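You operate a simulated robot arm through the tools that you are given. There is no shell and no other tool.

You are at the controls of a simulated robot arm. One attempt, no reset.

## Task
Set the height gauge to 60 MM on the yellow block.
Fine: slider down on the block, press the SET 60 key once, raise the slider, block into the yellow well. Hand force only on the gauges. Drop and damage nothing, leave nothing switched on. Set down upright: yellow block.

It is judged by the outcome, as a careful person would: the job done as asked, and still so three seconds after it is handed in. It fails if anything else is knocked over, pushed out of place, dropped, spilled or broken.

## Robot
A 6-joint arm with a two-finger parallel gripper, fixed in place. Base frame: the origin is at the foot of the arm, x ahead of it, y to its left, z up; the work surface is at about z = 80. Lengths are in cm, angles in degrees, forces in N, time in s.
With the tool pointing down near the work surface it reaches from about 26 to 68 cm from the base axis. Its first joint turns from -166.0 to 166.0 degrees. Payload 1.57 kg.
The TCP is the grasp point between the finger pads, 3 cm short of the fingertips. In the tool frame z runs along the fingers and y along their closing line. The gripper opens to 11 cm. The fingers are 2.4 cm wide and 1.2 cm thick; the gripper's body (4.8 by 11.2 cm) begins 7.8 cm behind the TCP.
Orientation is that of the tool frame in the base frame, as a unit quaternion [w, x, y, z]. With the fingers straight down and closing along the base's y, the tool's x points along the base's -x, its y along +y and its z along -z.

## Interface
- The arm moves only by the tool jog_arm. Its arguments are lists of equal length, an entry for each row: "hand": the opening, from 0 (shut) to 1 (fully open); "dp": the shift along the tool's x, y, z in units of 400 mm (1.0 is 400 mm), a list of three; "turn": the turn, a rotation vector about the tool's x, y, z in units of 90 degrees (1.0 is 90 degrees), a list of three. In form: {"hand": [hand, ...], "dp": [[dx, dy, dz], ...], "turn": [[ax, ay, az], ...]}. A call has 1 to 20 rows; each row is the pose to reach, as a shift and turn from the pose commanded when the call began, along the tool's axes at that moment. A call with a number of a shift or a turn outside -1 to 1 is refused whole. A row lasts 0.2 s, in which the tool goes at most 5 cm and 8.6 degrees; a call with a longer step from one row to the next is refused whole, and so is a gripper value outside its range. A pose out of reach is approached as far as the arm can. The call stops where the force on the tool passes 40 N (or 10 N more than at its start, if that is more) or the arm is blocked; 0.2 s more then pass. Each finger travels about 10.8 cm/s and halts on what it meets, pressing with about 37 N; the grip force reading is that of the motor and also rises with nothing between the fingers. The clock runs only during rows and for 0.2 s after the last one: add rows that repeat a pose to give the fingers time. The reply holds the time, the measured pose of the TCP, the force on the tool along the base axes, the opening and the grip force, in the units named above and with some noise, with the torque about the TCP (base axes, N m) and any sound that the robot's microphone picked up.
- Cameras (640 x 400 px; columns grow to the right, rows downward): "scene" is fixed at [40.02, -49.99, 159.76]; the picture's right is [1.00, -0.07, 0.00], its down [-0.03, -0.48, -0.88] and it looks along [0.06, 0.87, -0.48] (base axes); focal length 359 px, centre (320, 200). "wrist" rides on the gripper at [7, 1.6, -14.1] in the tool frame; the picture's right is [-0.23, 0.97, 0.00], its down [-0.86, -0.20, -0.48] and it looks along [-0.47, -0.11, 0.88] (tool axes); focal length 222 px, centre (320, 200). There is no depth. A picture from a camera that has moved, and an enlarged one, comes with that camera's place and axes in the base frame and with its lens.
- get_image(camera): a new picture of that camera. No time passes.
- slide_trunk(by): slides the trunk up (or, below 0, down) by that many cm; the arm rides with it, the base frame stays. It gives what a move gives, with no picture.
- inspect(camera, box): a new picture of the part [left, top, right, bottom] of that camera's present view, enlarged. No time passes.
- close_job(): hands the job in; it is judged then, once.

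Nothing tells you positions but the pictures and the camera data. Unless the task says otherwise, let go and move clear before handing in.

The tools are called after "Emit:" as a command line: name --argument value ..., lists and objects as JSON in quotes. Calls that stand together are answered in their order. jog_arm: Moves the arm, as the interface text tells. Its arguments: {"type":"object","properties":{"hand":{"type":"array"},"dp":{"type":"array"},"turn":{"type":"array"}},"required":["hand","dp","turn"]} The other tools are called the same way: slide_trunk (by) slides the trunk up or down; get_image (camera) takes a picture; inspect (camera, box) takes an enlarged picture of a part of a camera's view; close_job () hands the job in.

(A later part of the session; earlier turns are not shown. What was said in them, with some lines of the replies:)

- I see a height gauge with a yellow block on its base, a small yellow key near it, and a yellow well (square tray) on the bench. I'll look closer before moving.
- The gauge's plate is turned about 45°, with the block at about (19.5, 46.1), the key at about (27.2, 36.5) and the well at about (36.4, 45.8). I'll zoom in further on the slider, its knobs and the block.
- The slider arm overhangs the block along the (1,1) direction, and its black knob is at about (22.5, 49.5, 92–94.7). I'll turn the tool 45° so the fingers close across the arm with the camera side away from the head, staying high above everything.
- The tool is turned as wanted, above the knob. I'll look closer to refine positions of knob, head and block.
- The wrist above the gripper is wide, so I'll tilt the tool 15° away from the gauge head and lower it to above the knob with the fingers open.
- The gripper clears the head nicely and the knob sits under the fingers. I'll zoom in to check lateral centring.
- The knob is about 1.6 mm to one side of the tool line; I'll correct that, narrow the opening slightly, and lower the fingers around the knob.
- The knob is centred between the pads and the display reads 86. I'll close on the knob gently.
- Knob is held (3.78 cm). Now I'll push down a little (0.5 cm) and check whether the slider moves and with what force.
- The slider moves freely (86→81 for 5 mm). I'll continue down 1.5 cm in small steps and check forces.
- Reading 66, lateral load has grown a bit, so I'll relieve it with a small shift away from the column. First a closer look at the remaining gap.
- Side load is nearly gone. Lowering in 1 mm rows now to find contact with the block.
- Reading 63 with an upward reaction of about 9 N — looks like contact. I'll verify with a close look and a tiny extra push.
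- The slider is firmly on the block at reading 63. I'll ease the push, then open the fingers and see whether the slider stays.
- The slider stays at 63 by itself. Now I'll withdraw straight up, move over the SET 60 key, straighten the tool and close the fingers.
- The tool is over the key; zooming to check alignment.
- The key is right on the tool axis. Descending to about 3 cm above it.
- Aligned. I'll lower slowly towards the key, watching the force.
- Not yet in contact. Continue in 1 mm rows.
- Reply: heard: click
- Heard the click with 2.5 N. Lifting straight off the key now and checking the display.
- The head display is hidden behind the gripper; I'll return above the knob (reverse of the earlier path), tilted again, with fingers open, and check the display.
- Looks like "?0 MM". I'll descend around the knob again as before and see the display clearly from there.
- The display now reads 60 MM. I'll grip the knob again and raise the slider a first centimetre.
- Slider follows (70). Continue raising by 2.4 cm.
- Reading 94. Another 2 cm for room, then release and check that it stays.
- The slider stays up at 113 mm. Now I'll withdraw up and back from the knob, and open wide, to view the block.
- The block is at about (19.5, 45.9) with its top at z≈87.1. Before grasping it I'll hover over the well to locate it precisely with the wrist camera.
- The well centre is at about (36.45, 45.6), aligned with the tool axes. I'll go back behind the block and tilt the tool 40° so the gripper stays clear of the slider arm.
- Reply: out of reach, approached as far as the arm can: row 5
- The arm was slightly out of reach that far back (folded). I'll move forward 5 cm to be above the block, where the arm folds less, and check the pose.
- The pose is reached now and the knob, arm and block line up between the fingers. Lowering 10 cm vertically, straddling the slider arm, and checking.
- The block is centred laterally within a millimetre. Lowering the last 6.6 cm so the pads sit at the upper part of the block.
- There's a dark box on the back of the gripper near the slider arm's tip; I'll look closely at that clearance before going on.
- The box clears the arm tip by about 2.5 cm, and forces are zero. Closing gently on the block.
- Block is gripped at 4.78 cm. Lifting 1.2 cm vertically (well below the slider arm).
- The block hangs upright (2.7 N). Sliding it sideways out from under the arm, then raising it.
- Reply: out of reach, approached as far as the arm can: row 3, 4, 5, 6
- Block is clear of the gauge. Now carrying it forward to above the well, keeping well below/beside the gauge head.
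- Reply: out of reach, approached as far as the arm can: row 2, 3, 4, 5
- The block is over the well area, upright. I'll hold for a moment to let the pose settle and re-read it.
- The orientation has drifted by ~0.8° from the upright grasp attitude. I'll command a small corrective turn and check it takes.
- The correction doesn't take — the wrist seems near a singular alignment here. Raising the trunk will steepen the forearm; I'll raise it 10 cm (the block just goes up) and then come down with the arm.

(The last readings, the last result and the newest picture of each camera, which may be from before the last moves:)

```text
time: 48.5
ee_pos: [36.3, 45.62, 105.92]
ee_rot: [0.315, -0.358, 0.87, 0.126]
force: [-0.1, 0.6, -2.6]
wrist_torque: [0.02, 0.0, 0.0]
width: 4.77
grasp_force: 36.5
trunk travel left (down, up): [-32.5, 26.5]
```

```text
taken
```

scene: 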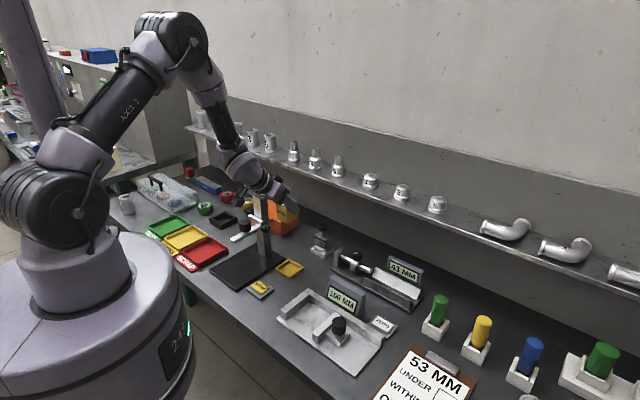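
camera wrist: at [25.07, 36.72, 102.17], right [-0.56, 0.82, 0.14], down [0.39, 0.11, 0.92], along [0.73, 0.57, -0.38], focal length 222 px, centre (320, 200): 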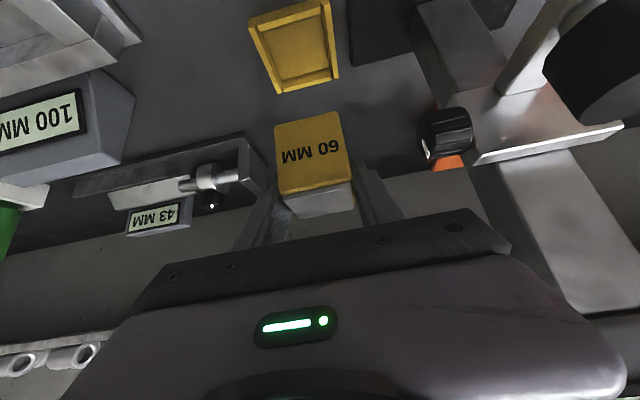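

Emit:
jog_arm --hand '[0.33, 0.33, 0.33, 0.33, 0.33, 0.33]' --dp '[[0.0322, 0, 0.0383], [0.0643, 0, 0.0766], [0.0965, 0, 0.1149], [0.1286, 0, 0.1532], [0.1608, 0, 0.1915], [0.1608, 0, 0.1915]]' --turn '[[0, 0, 0], [0, 0, 0], [0, 0, 0], [0, 0, 0], [0, 0, 0], [0, 0, 0]]'

Emit:
inspect --camera "wrist" --box '[220, 0, 420, 220]'

Emit:
inspect --camera "scene" --box '[240, 200, 320, 290]'

```text
time: 49.9
ee_pos: [35.95, 47.37, 96.58]
ee_rot: [0.316, -0.356, 0.872, 0.117]
force: [-0.6, -0.4, -1.4]
wrist_torque: [0.01, 0.01, 0.0]
width: 4.77
grasp_force: 37.1
out of reach, approached as far as the arm can: row 2, 3, 4, 5, 6
trunk travel left (down, up): [-32.5, 26.5]
```

```text
1.82 times, centred on (320, 110) of wrist
camera zoom: at [24.42, 38.75, 102.79], right [-0.55, 0.83, 0.12], down [0.38, 0.12, 0.92], along [0.74, 0.55, -0.38], focal length 404 px, centre (320, 364)
```

zoom: 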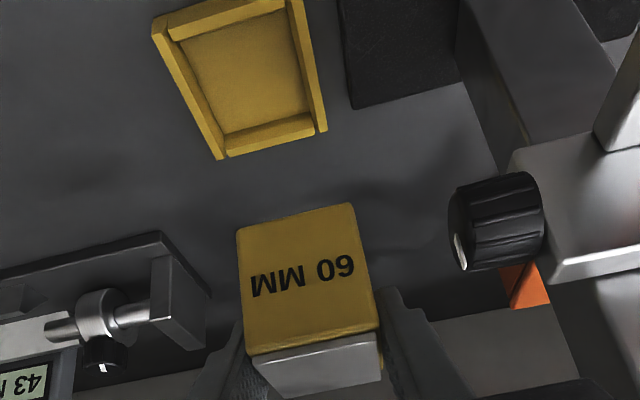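

```text
4.44 times, centred on (280, 245) of scene
camera zoom: at [40.02, -49.99, 159.76], right [1.0, -0.07, 0.0], down [-0.03, -0.48, -0.88], along [0.06, 0.87, -0.48], focal length 1596 px, centre (498, 0)
```

zoom: 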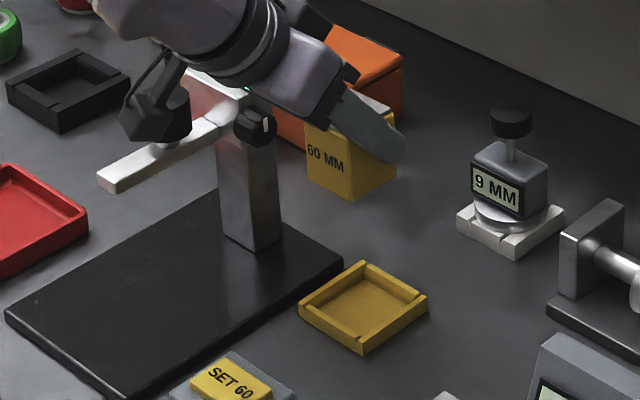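

The wrist's roll joint seems to be at its limit when reaching low from a high trunk. The better way: raise the hand relative to the shoulder (where the pose is fully reachable), then let the trunk itself carry the block down. First I raise the hand 17.8 cm and undo the extra turn.

Emit:
jog_arm --hand '[0.33, 0.33, 0.33, 0.33, 0.33, 0.33, 0.33, 0.33]' --dp '[[-0.0477, 0, -0.0568], [-0.0954, 0, -0.1136], [-0.143, 0, -0.1705], [-0.1907, 0, -0.2273], [-0.2384, 0, -0.2841], [-0.2861, 0, -0.3409], [-0.2861, 0, -0.3409], [-0.2861, 0, -0.3409]]' --turn '[[0.003, 0.001, 0], [0.006, 0.002, 0], [0.0086, 0.0037, 0], [0.0086, 0.0037, 0], [0.0086, 0.0037, 0], [0.0086, 0.0037, 0], [0.0086, 0.0037, 0], [0.0086, 0.0037, 0]]'

Emit:
get_image --camera "scene"

```text
time: 51.7
ee_pos: [35.89, 47.45, 114.34]
ee_rot: [0.315, -0.358, 0.871, 0.12]
force: [0.9, -0.8, -2.9]
wrist_torque: [0.0, 0.01, -0.02]
width: 4.78
grasp_force: 37.1
trunk travel left (down, up): [-32.5, 26.5]
```

```text
taken
```

scene: 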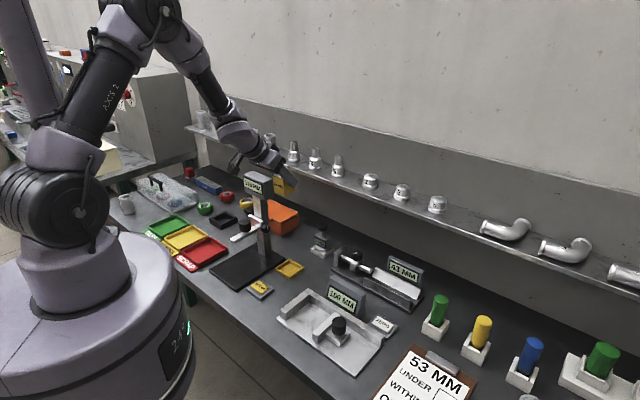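

No limits hit up here; the commanded pose was simply re-based. Correcting orientation (~1.2°) and horizontal position here above the well.

Emit:
jog_arm --hand '[0.33, 0.33, 0.33, 0.33]' --dp '[[0.0152, -0.0213, -0.0024], [0.0305, -0.0426, -0.0047], [0.0305, -0.0426, -0.0047], [0.0305, -0.0426, -0.0047]]' --turn '[[-0.0064, -0.0035, 0.0005], [-0.0127, -0.007, 0.001], [-0.0127, -0.007, 0.001], [-0.0127, -0.007, 0.001]]'

```text
time: 52.7
ee_pos: [36.28, 45.46, 113.48]
ee_rot: [0.317, -0.359, 0.868, 0.131]
force: [0.0, 0.4, -1.6]
wrist_torque: [-0.03, 0.01, -0.01]
width: 4.77
grasp_force: 37.2
trunk travel left (down, up): [-32.5, 26.5]
```

Orientation is exact now. Sliding the trunk down 20 cm, carrying the block straight down toward the well.

Emit:
slide_trunk --by -20

Emit:
get_image --camera "wrist"

Emit:
get_image --camera "scene"

Emit:
inspect --camera "wrist" --box '[220, 20, 420, 220]'

Emit:
inspect --camera "scene" --box '[250, 210, 320, 290]'

```text
time: 54.9
ee_pos: [36.35, 45.51, 93.66]
ee_rot: [0.317, -0.359, 0.868, 0.131]
force: [0.5, 0.1, -3.1]
wrist_torque: [-0.01, 0.02, -0.03]
width: 4.8
grasp_force: 36.2
trunk travel left (down, up): [-12.5, 46.5]
```

```text
taken
camera wrist: at [25.0, 36.53, 99.79], right [-0.56, 0.81, 0.14], down [0.39, 0.1, 0.92], along [0.73, 0.57, -0.37], focal length 222 px, centre (320, 200)
```

wrist: 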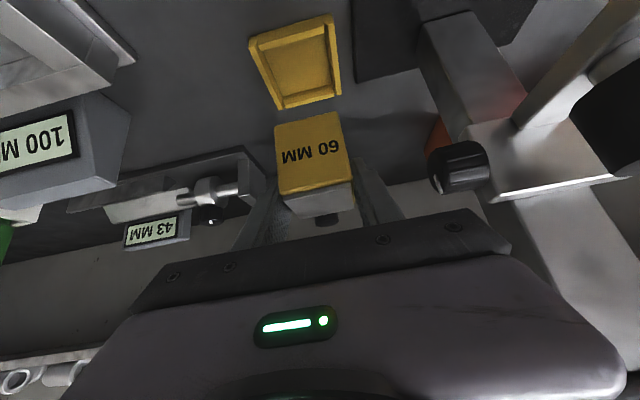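

```text
taken
```

scene: 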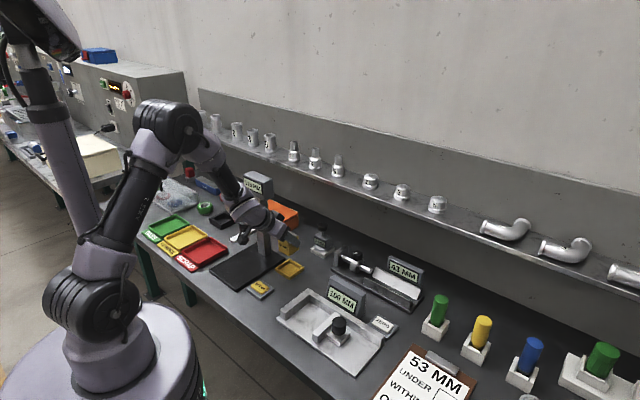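

```text
2.00 times, centred on (320, 120) of wrist
camera zoom: at [25.0, 36.53, 99.79], right [-0.56, 0.81, 0.14], down [0.39, 0.1, 0.92], along [0.73, 0.57, -0.37], focal length 444 px, centre (320, 360)
```

zoom: 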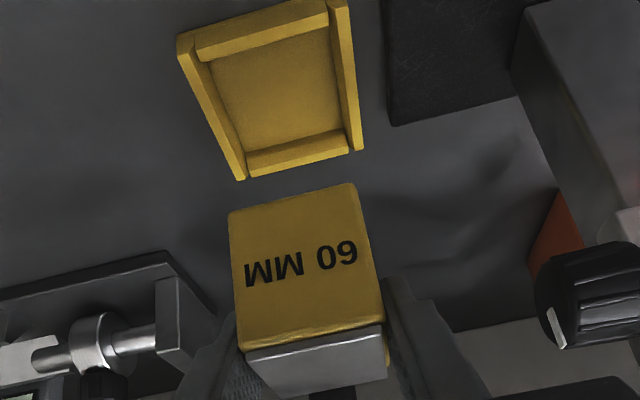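

```text
5.00 times, centred on (285, 250) of scene
camera zoom: at [40.02, -49.99, 159.76], right [1.0, -0.07, 0.0], down [-0.03, -0.48, -0.88], along [0.06, 0.87, -0.48], focal length 1796 px, centre (495, -50)
```

zoom: 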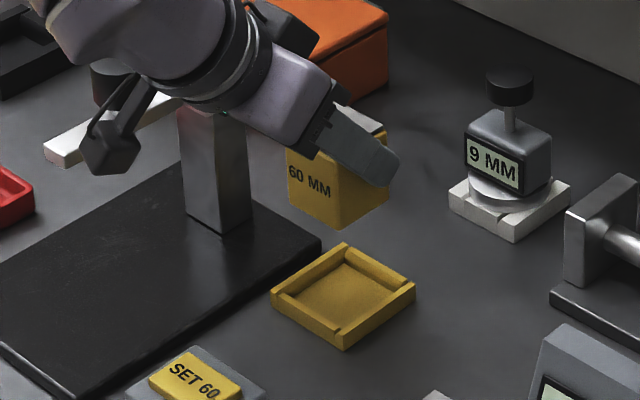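

The block is directly above the well. I'll lower the trunk another 5.8 cm so the block bottom is just above the walls, then compare positions at nearly equal height.

Emit:
slide_trunk --by -5.8

Emit:
inspect --camera "wrist" --box '[230, 40, 410, 220]'

Emit:
inspect --camera "scene" --box '[265, 230, 315, 280]'

```text
time: 55.9
ee_pos: [36.22, 45.41, 87.81]
ee_rot: [0.317, -0.359, 0.868, 0.131]
force: [-0.1, 0.6, -2.0]
wrist_torque: [-0.05, 0.03, 0.01]
width: 4.79
grasp_force: 37.0
trunk travel left (down, up): [-6.7, 52.3]
```

```text
2.22 times, centred on (320, 130) of wrist
camera zoom: at [25.0, 36.53, 93.99], right [-0.56, 0.81, 0.14], down [0.39, 0.1, 0.92], along [0.73, 0.57, -0.37], focal length 494 px, centre (320, 356)
```

zoom: 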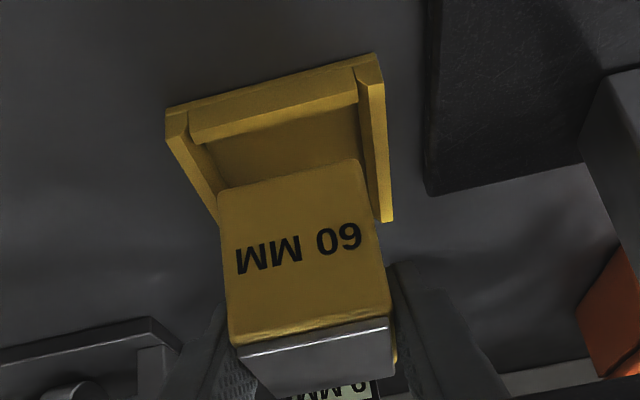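

```text
8.00 times, centred on (290, 255) of scene
camera zoom: at [40.02, -49.99, 159.76], right [1.0, -0.07, 0.0], down [-0.03, -0.48, -0.88], along [0.06, 0.87, -0.48], focal length 2873 px, centre (560, -240)
```

zoom: 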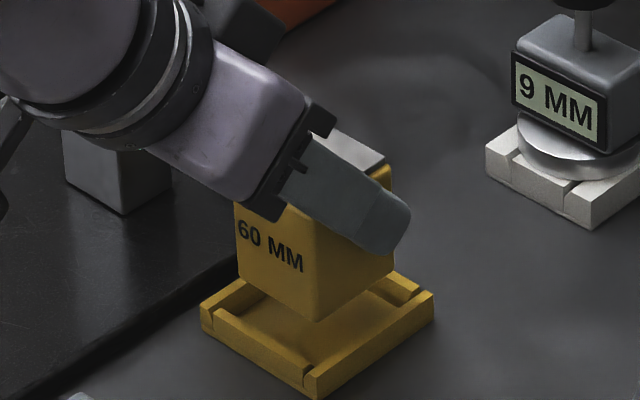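

Alignment looks right within about a millimetre from both cameras. Lowering 0.8 cm more to compare just above the wall tops.

Emit:
slide_trunk --by -0.8

Emit:
inspect --camera "wrist" --box '[250, 60, 400, 180]'

Emit:
inspect --camera "scene" --box '[270, 245, 310, 285]'

```text
time: 56.5
ee_pos: [36.23, 45.51, 86.98]
ee_rot: [0.316, -0.359, 0.869, 0.13]
force: [0.0, -0.1, -3.5]
wrist_torque: [0.0, 0.02, 0.02]
width: 4.76
grasp_force: 36.8
trunk travel left (down, up): [-5.9, 53.1]
```

```text
3.33 times, centred on (325, 120) of wrist
camera zoom: at [25.0, 36.53, 93.18], right [-0.56, 0.81, 0.14], down [0.39, 0.1, 0.92], along [0.73, 0.57, -0.37], focal length 740 px, centre (303, 467)
```

zoom: 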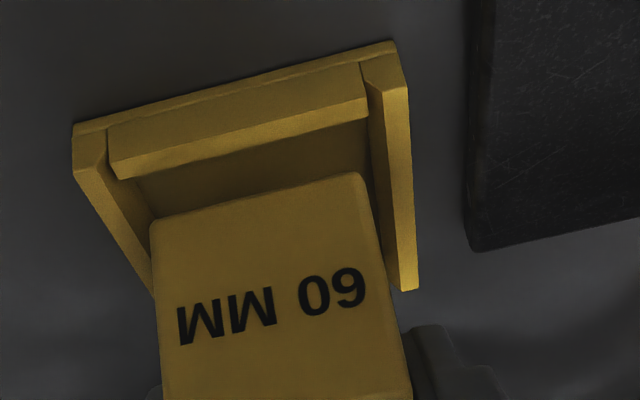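

```text
10.00 times, centred on (290, 265) of scene
camera zoom: at [40.02, -49.99, 159.76], right [1.0, -0.07, 0.0], down [-0.03, -0.48, -0.88], along [0.06, 0.87, -0.48], focal length 3591 px, centre (620, -450)
```

zoom: 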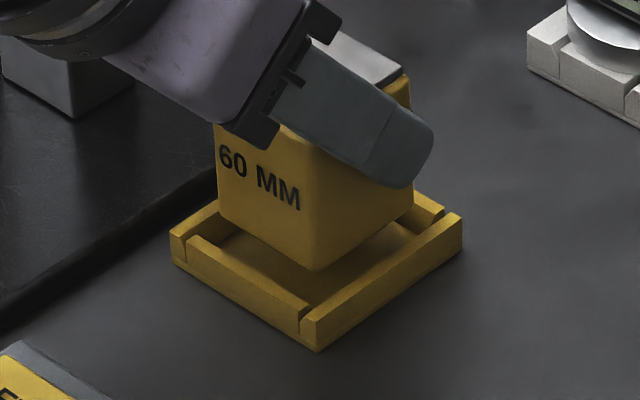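

Emit:
inspect --camera "wrist" --box '[255, 65, 325, 145]'

Emit:
inspect --camera "wrist" --box '[310, 65, 380, 155]'

Emit:
inspect --camera "scene" --box '[275, 255, 305, 285]'

```text
5.00 times, centred on (290, 105) of wrist
camera zoom: at [25.0, 36.53, 93.18], right [-0.56, 0.81, 0.14], down [0.39, 0.1, 0.92], along [0.73, 0.57, -0.37], focal length 1111 px, centre (470, 675)
```

zoom: 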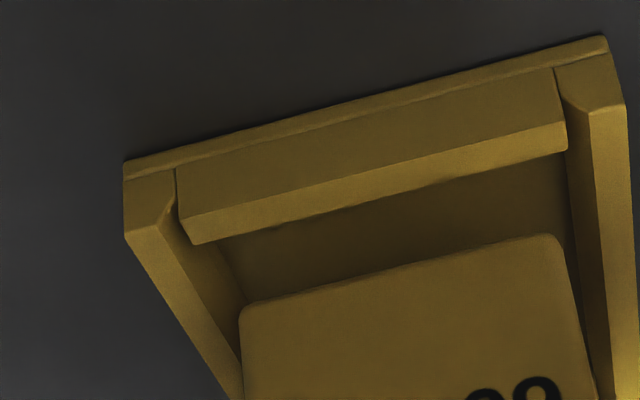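

```text
4.44 times, centred on (345, 110) of wrist
camera zoom: at [25.0, 36.53, 93.18], right [-0.56, 0.81, 0.14], down [0.39, 0.1, 0.92], along [0.73, 0.57, -0.37], focal length 987 px, centre (209, 600)
```

zoom: 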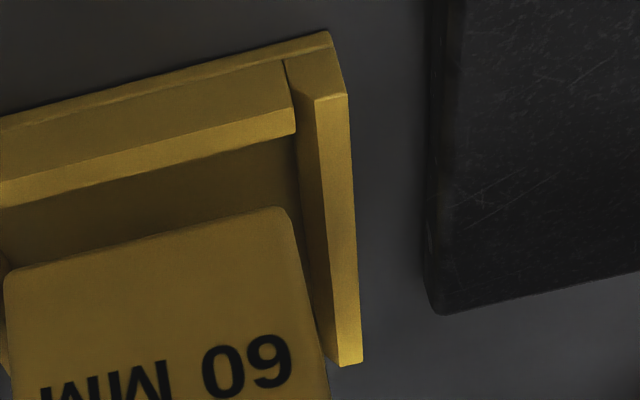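

```text
13.33 times, centred on (290, 270) of scene
camera zoom: at [40.02, -49.99, 159.76], right [1.0, -0.07, 0.0], down [-0.03, -0.48, -0.88], along [0.06, 0.87, -0.48], focal length 4788 px, centre (720, -733)
```

zoom: 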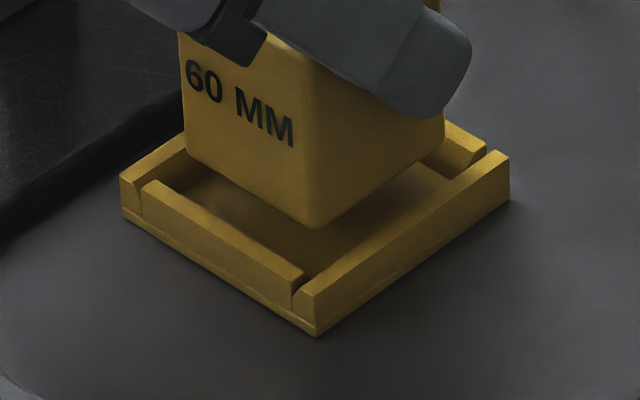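

The walls have lead-in bevels, and the block is centred over the well within ~0.5 mm. Lowering another 0.6 cm with the trunk.

Emit:
slide_trunk --by -0.6

Emit:
inspect --camera "wrist" --box '[250, 60, 400, 180]'

Emit:
inspect --camera "scene" --box '[270, 245, 310, 285]'

```text
time: 57.0
ee_pos: [36.29, 45.39, 86.29]
ee_rot: [0.317, -0.358, 0.869, 0.129]
force: [-1.0, -0.5, -2.7]
wrist_torque: [-0.02, 0.03, 0.02]
width: 4.78
grasp_force: 37.1
trunk travel left (down, up): [-5.3, 53.7]
```

```text
3.33 times, centred on (325, 120) of wrist
camera zoom: at [25.0, 36.53, 92.57], right [-0.56, 0.81, 0.14], down [0.39, 0.1, 0.92], along [0.73, 0.57, -0.37], focal length 740 px, centre (303, 467)
```

zoom: 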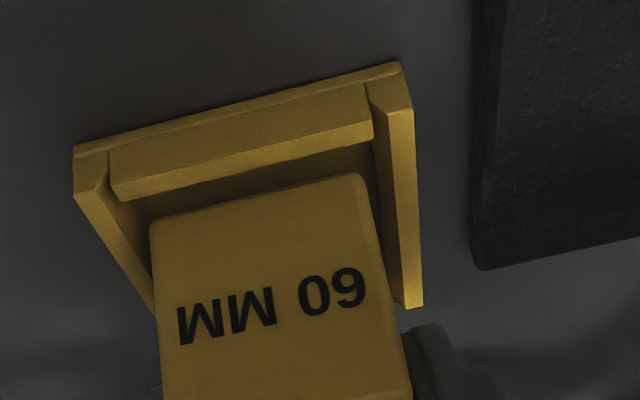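

```text
10.00 times, centred on (290, 265) of scene
camera zoom: at [40.02, -49.99, 159.76], right [1.0, -0.07, 0.0], down [-0.03, -0.48, -0.88], along [0.06, 0.87, -0.48], focal length 3591 px, centre (620, -450)
```

zoom: 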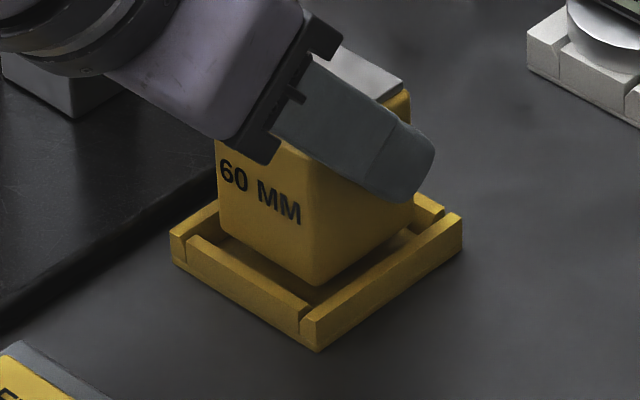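

Emit:
slide_trunk --by -0.3

Emit:
inspect --camera "scene" --box '[270, 245, 310, 285]'

Emit:
inspect --camera "wrist" --box '[250, 60, 400, 180]'

```text
time: 57.5
ee_pos: [36.36, 45.45, 86.06]
ee_rot: [0.317, -0.358, 0.869, 0.129]
force: [-0.2, -0.3, -2.0]
wrist_torque: [0.01, -0.01, -0.02]
width: 4.76
grasp_force: 36.8
trunk travel left (down, up): [-5.0, 54.0]
```

```text
10.00 times, centred on (290, 265) of scene
camera zoom: at [40.02, -49.99, 159.76], right [1.0, -0.07, 0.0], down [-0.03, -0.48, -0.88], along [0.06, 0.87, -0.48], focal length 3591 px, centre (620, -450)
```

zoom: 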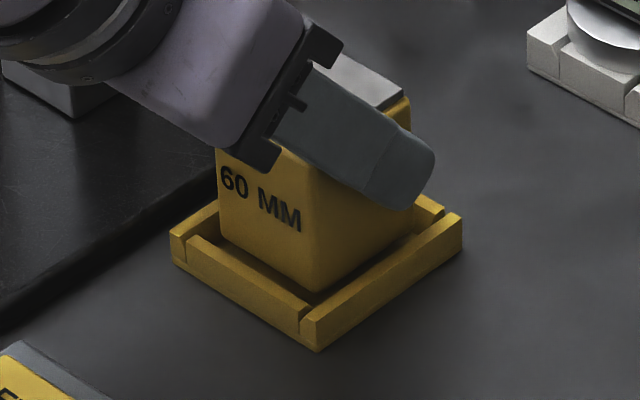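

```text
3.33 times, centred on (325, 120) of wrist
camera zoom: at [25.0, 36.53, 92.27], right [-0.56, 0.81, 0.14], down [0.39, 0.1, 0.92], along [0.73, 0.57, -0.37], focal length 740 px, centre (303, 467)
```

zoom: 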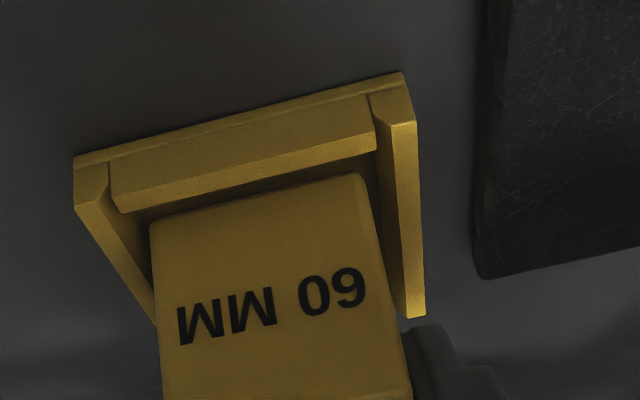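

The block is inside the walls with no side force. Lowering in 1 mm steps with the arm to feel the floor.

Emit:
jog_arm --hand '[0.33, 0.33, 0.33]' --dp '[[0.0016, 0, 0.0019], [0.0032, 0, 0.0038], [0.0048, 0, 0.0057]]' --turn '[[0, 0, 0], [0, 0, 0], [0, 0, 0]]'

Emit:
inspect --camera "scene" --box '[270, 245, 310, 285]'

```text
time: 58.3
ee_pos: [36.28, 45.43, 85.68]
ee_rot: [0.317, -0.358, 0.869, 0.13]
force: [-0.5, 0.4, -3.1]
wrist_torque: [-0.03, 0.0, 0.03]
width: 4.77
grasp_force: 36.9
trunk travel left (down, up): [-5.0, 54.0]
```

```text
10.00 times, centred on (290, 265) of scene
camera zoom: at [40.02, -49.99, 159.76], right [1.0, -0.07, 0.0], down [-0.03, -0.48, -0.88], along [0.06, 0.87, -0.48], focal length 3591 px, centre (620, -450)
```

zoom: 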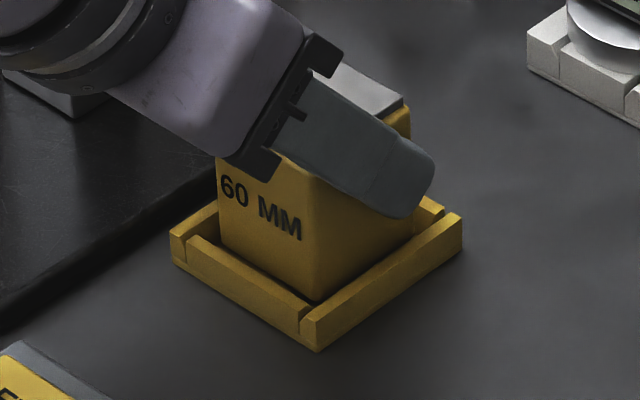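

Emit:
jog_arm --hand '[0.33, 0.33]' --dp '[[0.0016, 0, 0.0019], [0.0032, 0, 0.0038]]' --turn '[[0, 0, 0], [0, 0, 0]]'

Emit:
inspect --camera "scene" --box '[270, 245, 310, 285]'

```text
time: 58.9
ee_pos: [36.23, 45.47, 85.57]
ee_rot: [0.317, -0.357, 0.869, 0.129]
force: [0.1, 0.4, -2.7]
wrist_torque: [-0.01, 0.0, 0.01]
width: 4.74
grasp_force: 37.2
trunk travel left (down, up): [-5.0, 54.0]
```

```text
10.00 times, centred on (290, 265) of scene
camera zoom: at [40.02, -49.99, 159.76], right [1.0, -0.07, 0.0], down [-0.03, -0.48, -0.88], along [0.06, 0.87, -0.48], focal length 3591 px, centre (620, -450)
```

zoom: 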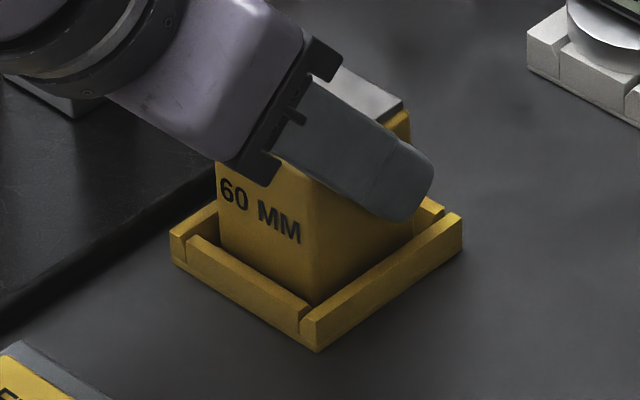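

Emit:
jog_arm --hand '[0.33, 0.33]' --dp '[[0.0016, 0, 0.0019], [0.0024, 0, 0.0029]]' --turn '[[0, 0, 0], [0, 0, 0]]'

Emit:
inspect --camera "wrist" --box '[250, 60, 400, 180]'

```text
time: 59.5
ee_pos: [36.3, 45.37, 85.5]
ee_rot: [0.317, -0.358, 0.869, 0.13]
force: [-2.2, 2.7, 5.1]
wrist_torque: [0.13, 0.31, -0.06]
width: 4.77
grasp_force: 36.7
trunk travel left (down, up): [-5.0, 54.0]
```

```text
3.33 times, centred on (325, 120) of wrist
camera zoom: at [24.96, 36.52, 91.69], right [-0.56, 0.81, 0.14], down [0.38, 0.1, 0.92], along [0.73, 0.57, -0.37], focal length 740 px, centre (303, 467)
```

zoom: 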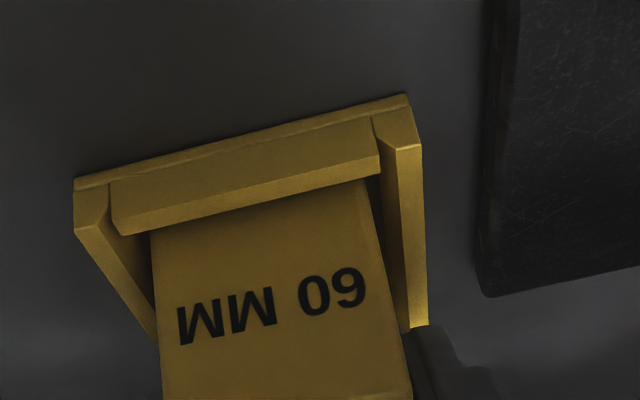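

The floor is felt (weight transferred, +5 N). Opening the fingers slowly.

Emit:
jog_arm --hand '[0.42, 0.46, 0.5, 0.55, 0.58, 0.58]' --dp '[[0, 0, 0], [0, 0, 0], [0, 0, 0], [0, 0, 0], [0, 0, 0], [0, 0, 0]]' --turn '[[0, 0, 0], [0, 0, 0], [0, 0, 0], [0, 0, 0], [0, 0, 0], [0, 0, 0]]'

Emit:
inspect --camera "scene" --box '[270, 245, 310, 285]'

Emit:
inspect --camera "wrist" --box '[240, 60, 420, 210]'

```text
time: 60.9
ee_pos: [36.27, 45.48, 85.44]
ee_rot: [0.316, -0.358, 0.869, 0.13]
force: [-0.2, -0.1, -0.3]
wrist_torque: [0.0, -0.01, 0.0]
width: 6.39
grasp_force: 0.0
trunk travel left (down, up): [-5.0, 54.0]
```

```text
10.00 times, centred on (290, 265) of scene
camera zoom: at [40.02, -49.99, 159.76], right [1.0, -0.07, 0.0], down [-0.03, -0.48, -0.88], along [0.06, 0.87, -0.48], focal length 3591 px, centre (620, -450)
```

zoom: 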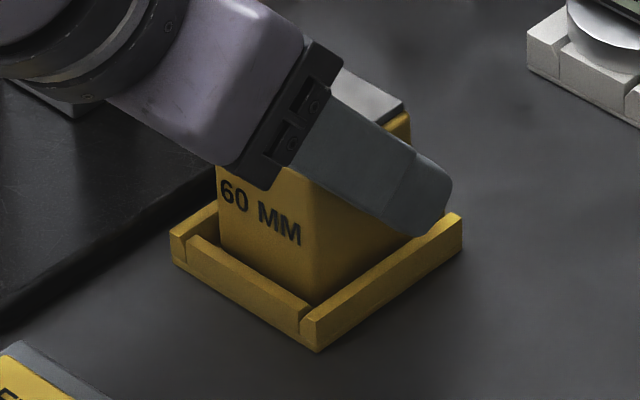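

```text
2.67 times, centred on (330, 135) of wrist
camera zoom: at [24.98, 36.5, 91.64], right [-0.56, 0.81, 0.14], down [0.39, 0.1, 0.92], along [0.73, 0.57, -0.37], focal length 592 px, centre (293, 373)
```

zoom: 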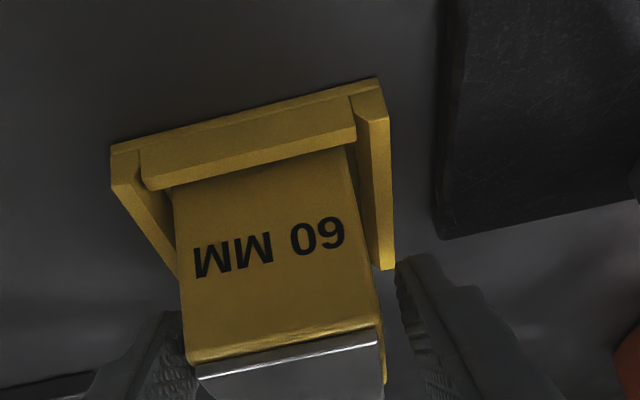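

The block stands free in the well. Withdrawing straight up with the trunk, along the path I came down.

Emit:
slide_trunk --by 20

Emit:
get_image --camera "scene"

Emit:
inspect --camera "scene" --box '[200, 160, 320, 300]'

Emit:
inspect --camera "scene" --box '[265, 240, 315, 285]'

Emit:
get_image --camera "wrist"

```text
time: 63.1
ee_pos: [36.33, 45.38, 105.44]
ee_rot: [0.317, -0.359, 0.868, 0.13]
force: [0.5, 0.1, -0.2]
wrist_torque: [0.02, -0.02, 0.0]
width: 6.38
grasp_force: 0.1
trunk travel left (down, up): [-25.0, 34.0]
```

```text
taken
```

scene: 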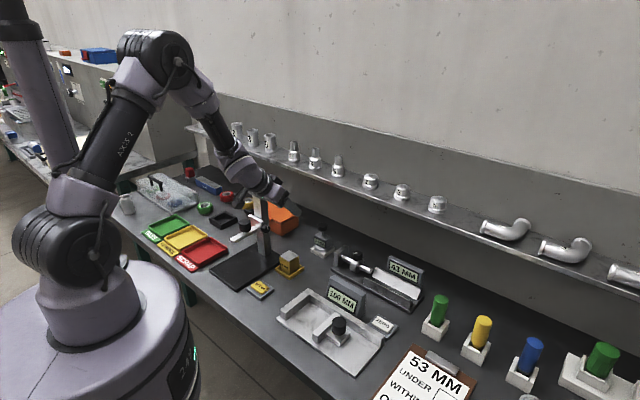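

```text
2.86 times, centred on (260, 230) of scene
camera zoom: at [40.02, -49.99, 159.76], right [1.0, -0.07, 0.0], down [-0.03, -0.48, -0.88], along [0.06, 0.87, -0.48], focal length 1026 px, centre (491, 114)
```

zoom: 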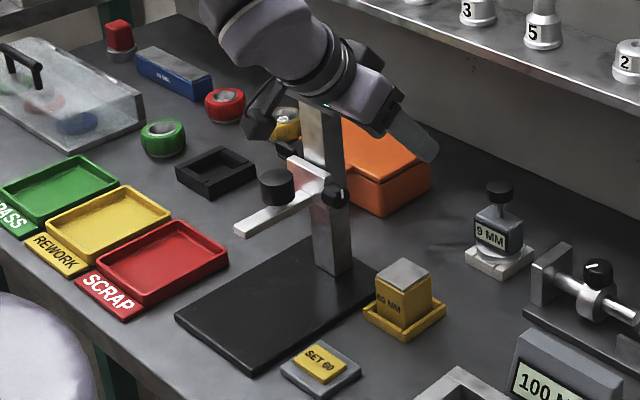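

```text
8.89 times, centred on (290, 262) of scene
camera zoom: at [40.02, -49.99, 159.76], right [1.0, -0.07, 0.0], down [-0.03, -0.48, -0.88], along [0.06, 0.87, -0.48], focal length 3192 px, centre (587, -356)
```

zoom: 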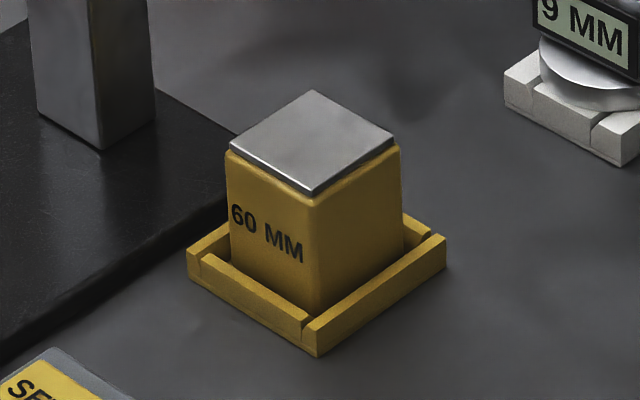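

```text
taken
camera wrist: at [24.98, 36.51, 111.62], right [-0.56, 0.81, 0.14], down [0.39, 0.1, 0.92], along [0.73, 0.57, -0.37], focal length 222 px, centre (320, 200)
```

wrist: 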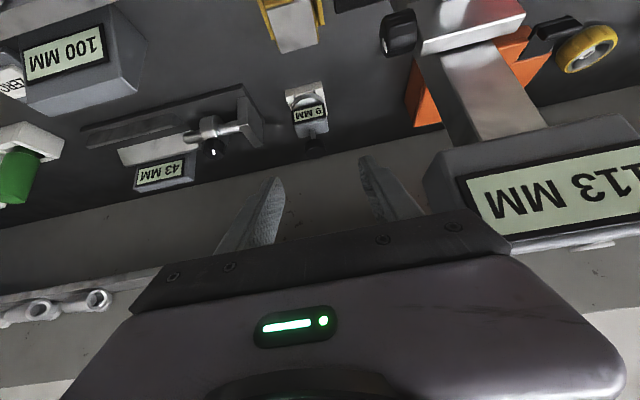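

The block stands upright in the yellow well and the gauge reads 113 with the slider raised (set to 60 at the block). I'll move the arm a bit further up and clear, check the state again, then hand in.

Emit:
slide_trunk --by 12

Emit:
get_image --camera "scene"

Emit:
inspect --camera "scene" --box '[200, 150, 330, 300]'

Emit:
inspect --camera "scene" --box '[235, 160, 295, 220]'

```text
time: 64.6
ee_pos: [36.29, 45.37, 117.45]
ee_rot: [0.316, -0.358, 0.869, 0.13]
force: [0.2, -0.5, -0.1]
wrist_torque: [-0.01, 0.0, 0.0]
width: 6.34
grasp_force: 0.1
trunk travel left (down, up): [-37.0, 22.0]
```

```text
taken
```

scene: 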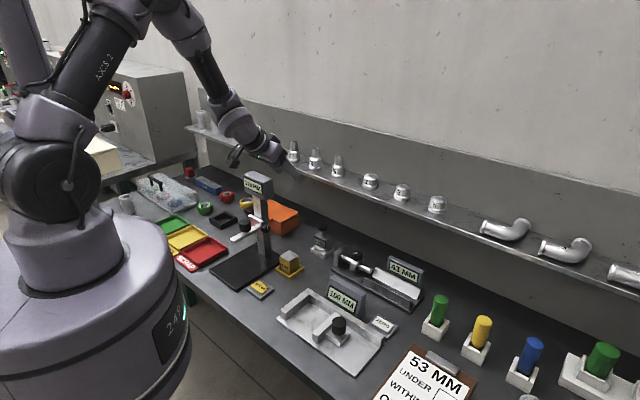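

```text
2.67 times, centred on (265, 225) of scene
camera zoom: at [40.02, -49.99, 159.76], right [1.0, -0.07, 0.0], down [-0.03, -0.48, -0.88], along [0.06, 0.87, -0.48], focal length 958 px, centre (467, 133)
```

zoom: 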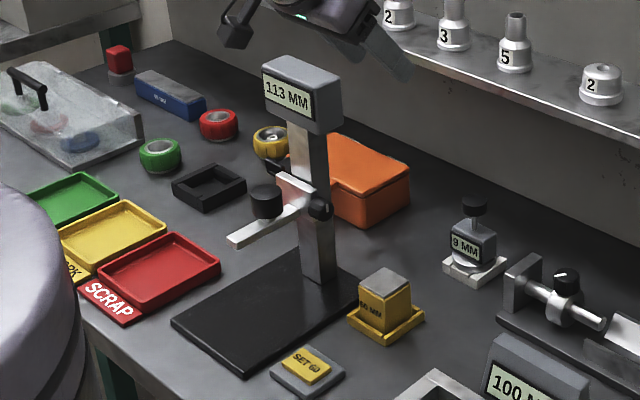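

```text
6.67 times, centred on (265, 190) of scene
camera zoom: at [40.02, -49.99, 159.76], right [1.0, -0.07, 0.0], down [-0.03, -0.48, -0.88], along [0.06, 0.87, -0.48], focal length 2394 px, centre (687, 267)
```

zoom: 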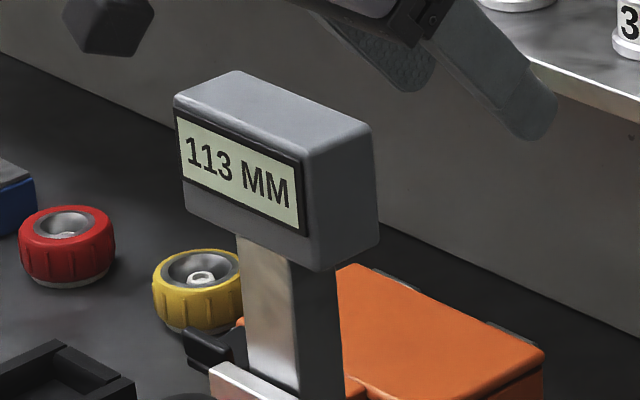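

Everything is as asked: the gauge was set to 60 on the block with one press, the slider is raised and holding at 113, the yellow block is upright in the yellow well, nothing else has moved, and the arm is clear. Handing in.

Emit:
close_job

```text
The job is handed in.
```

The height gauge is set to 60 MM and the job is handed in. I don't have the judging result yet.

- **Setting:** I lowered the slider onto the yellow block, where the gauge read 63. I pressed SET 60 once and heard the click. The display then read 60 MM with the slider still on the block.
- **Slider:** It is raised and stays up on its own. The display now reads 113 MM because the slider is 53 mm above the block height.
- **Block:** It stands upright in the yellow well.
- **Forces:** The most force I saw on the gauge was about 18 N, so within hand force.
- **Other items:** In the last pictures nothing else had been knocked over or moved, and the arm is up and clear of the bench.

While I was moving the block to the well, the arm hit a joint limit and drifted about 2 cm sideways for a moment. It touched nothing, and I corrected it before lowering the block.
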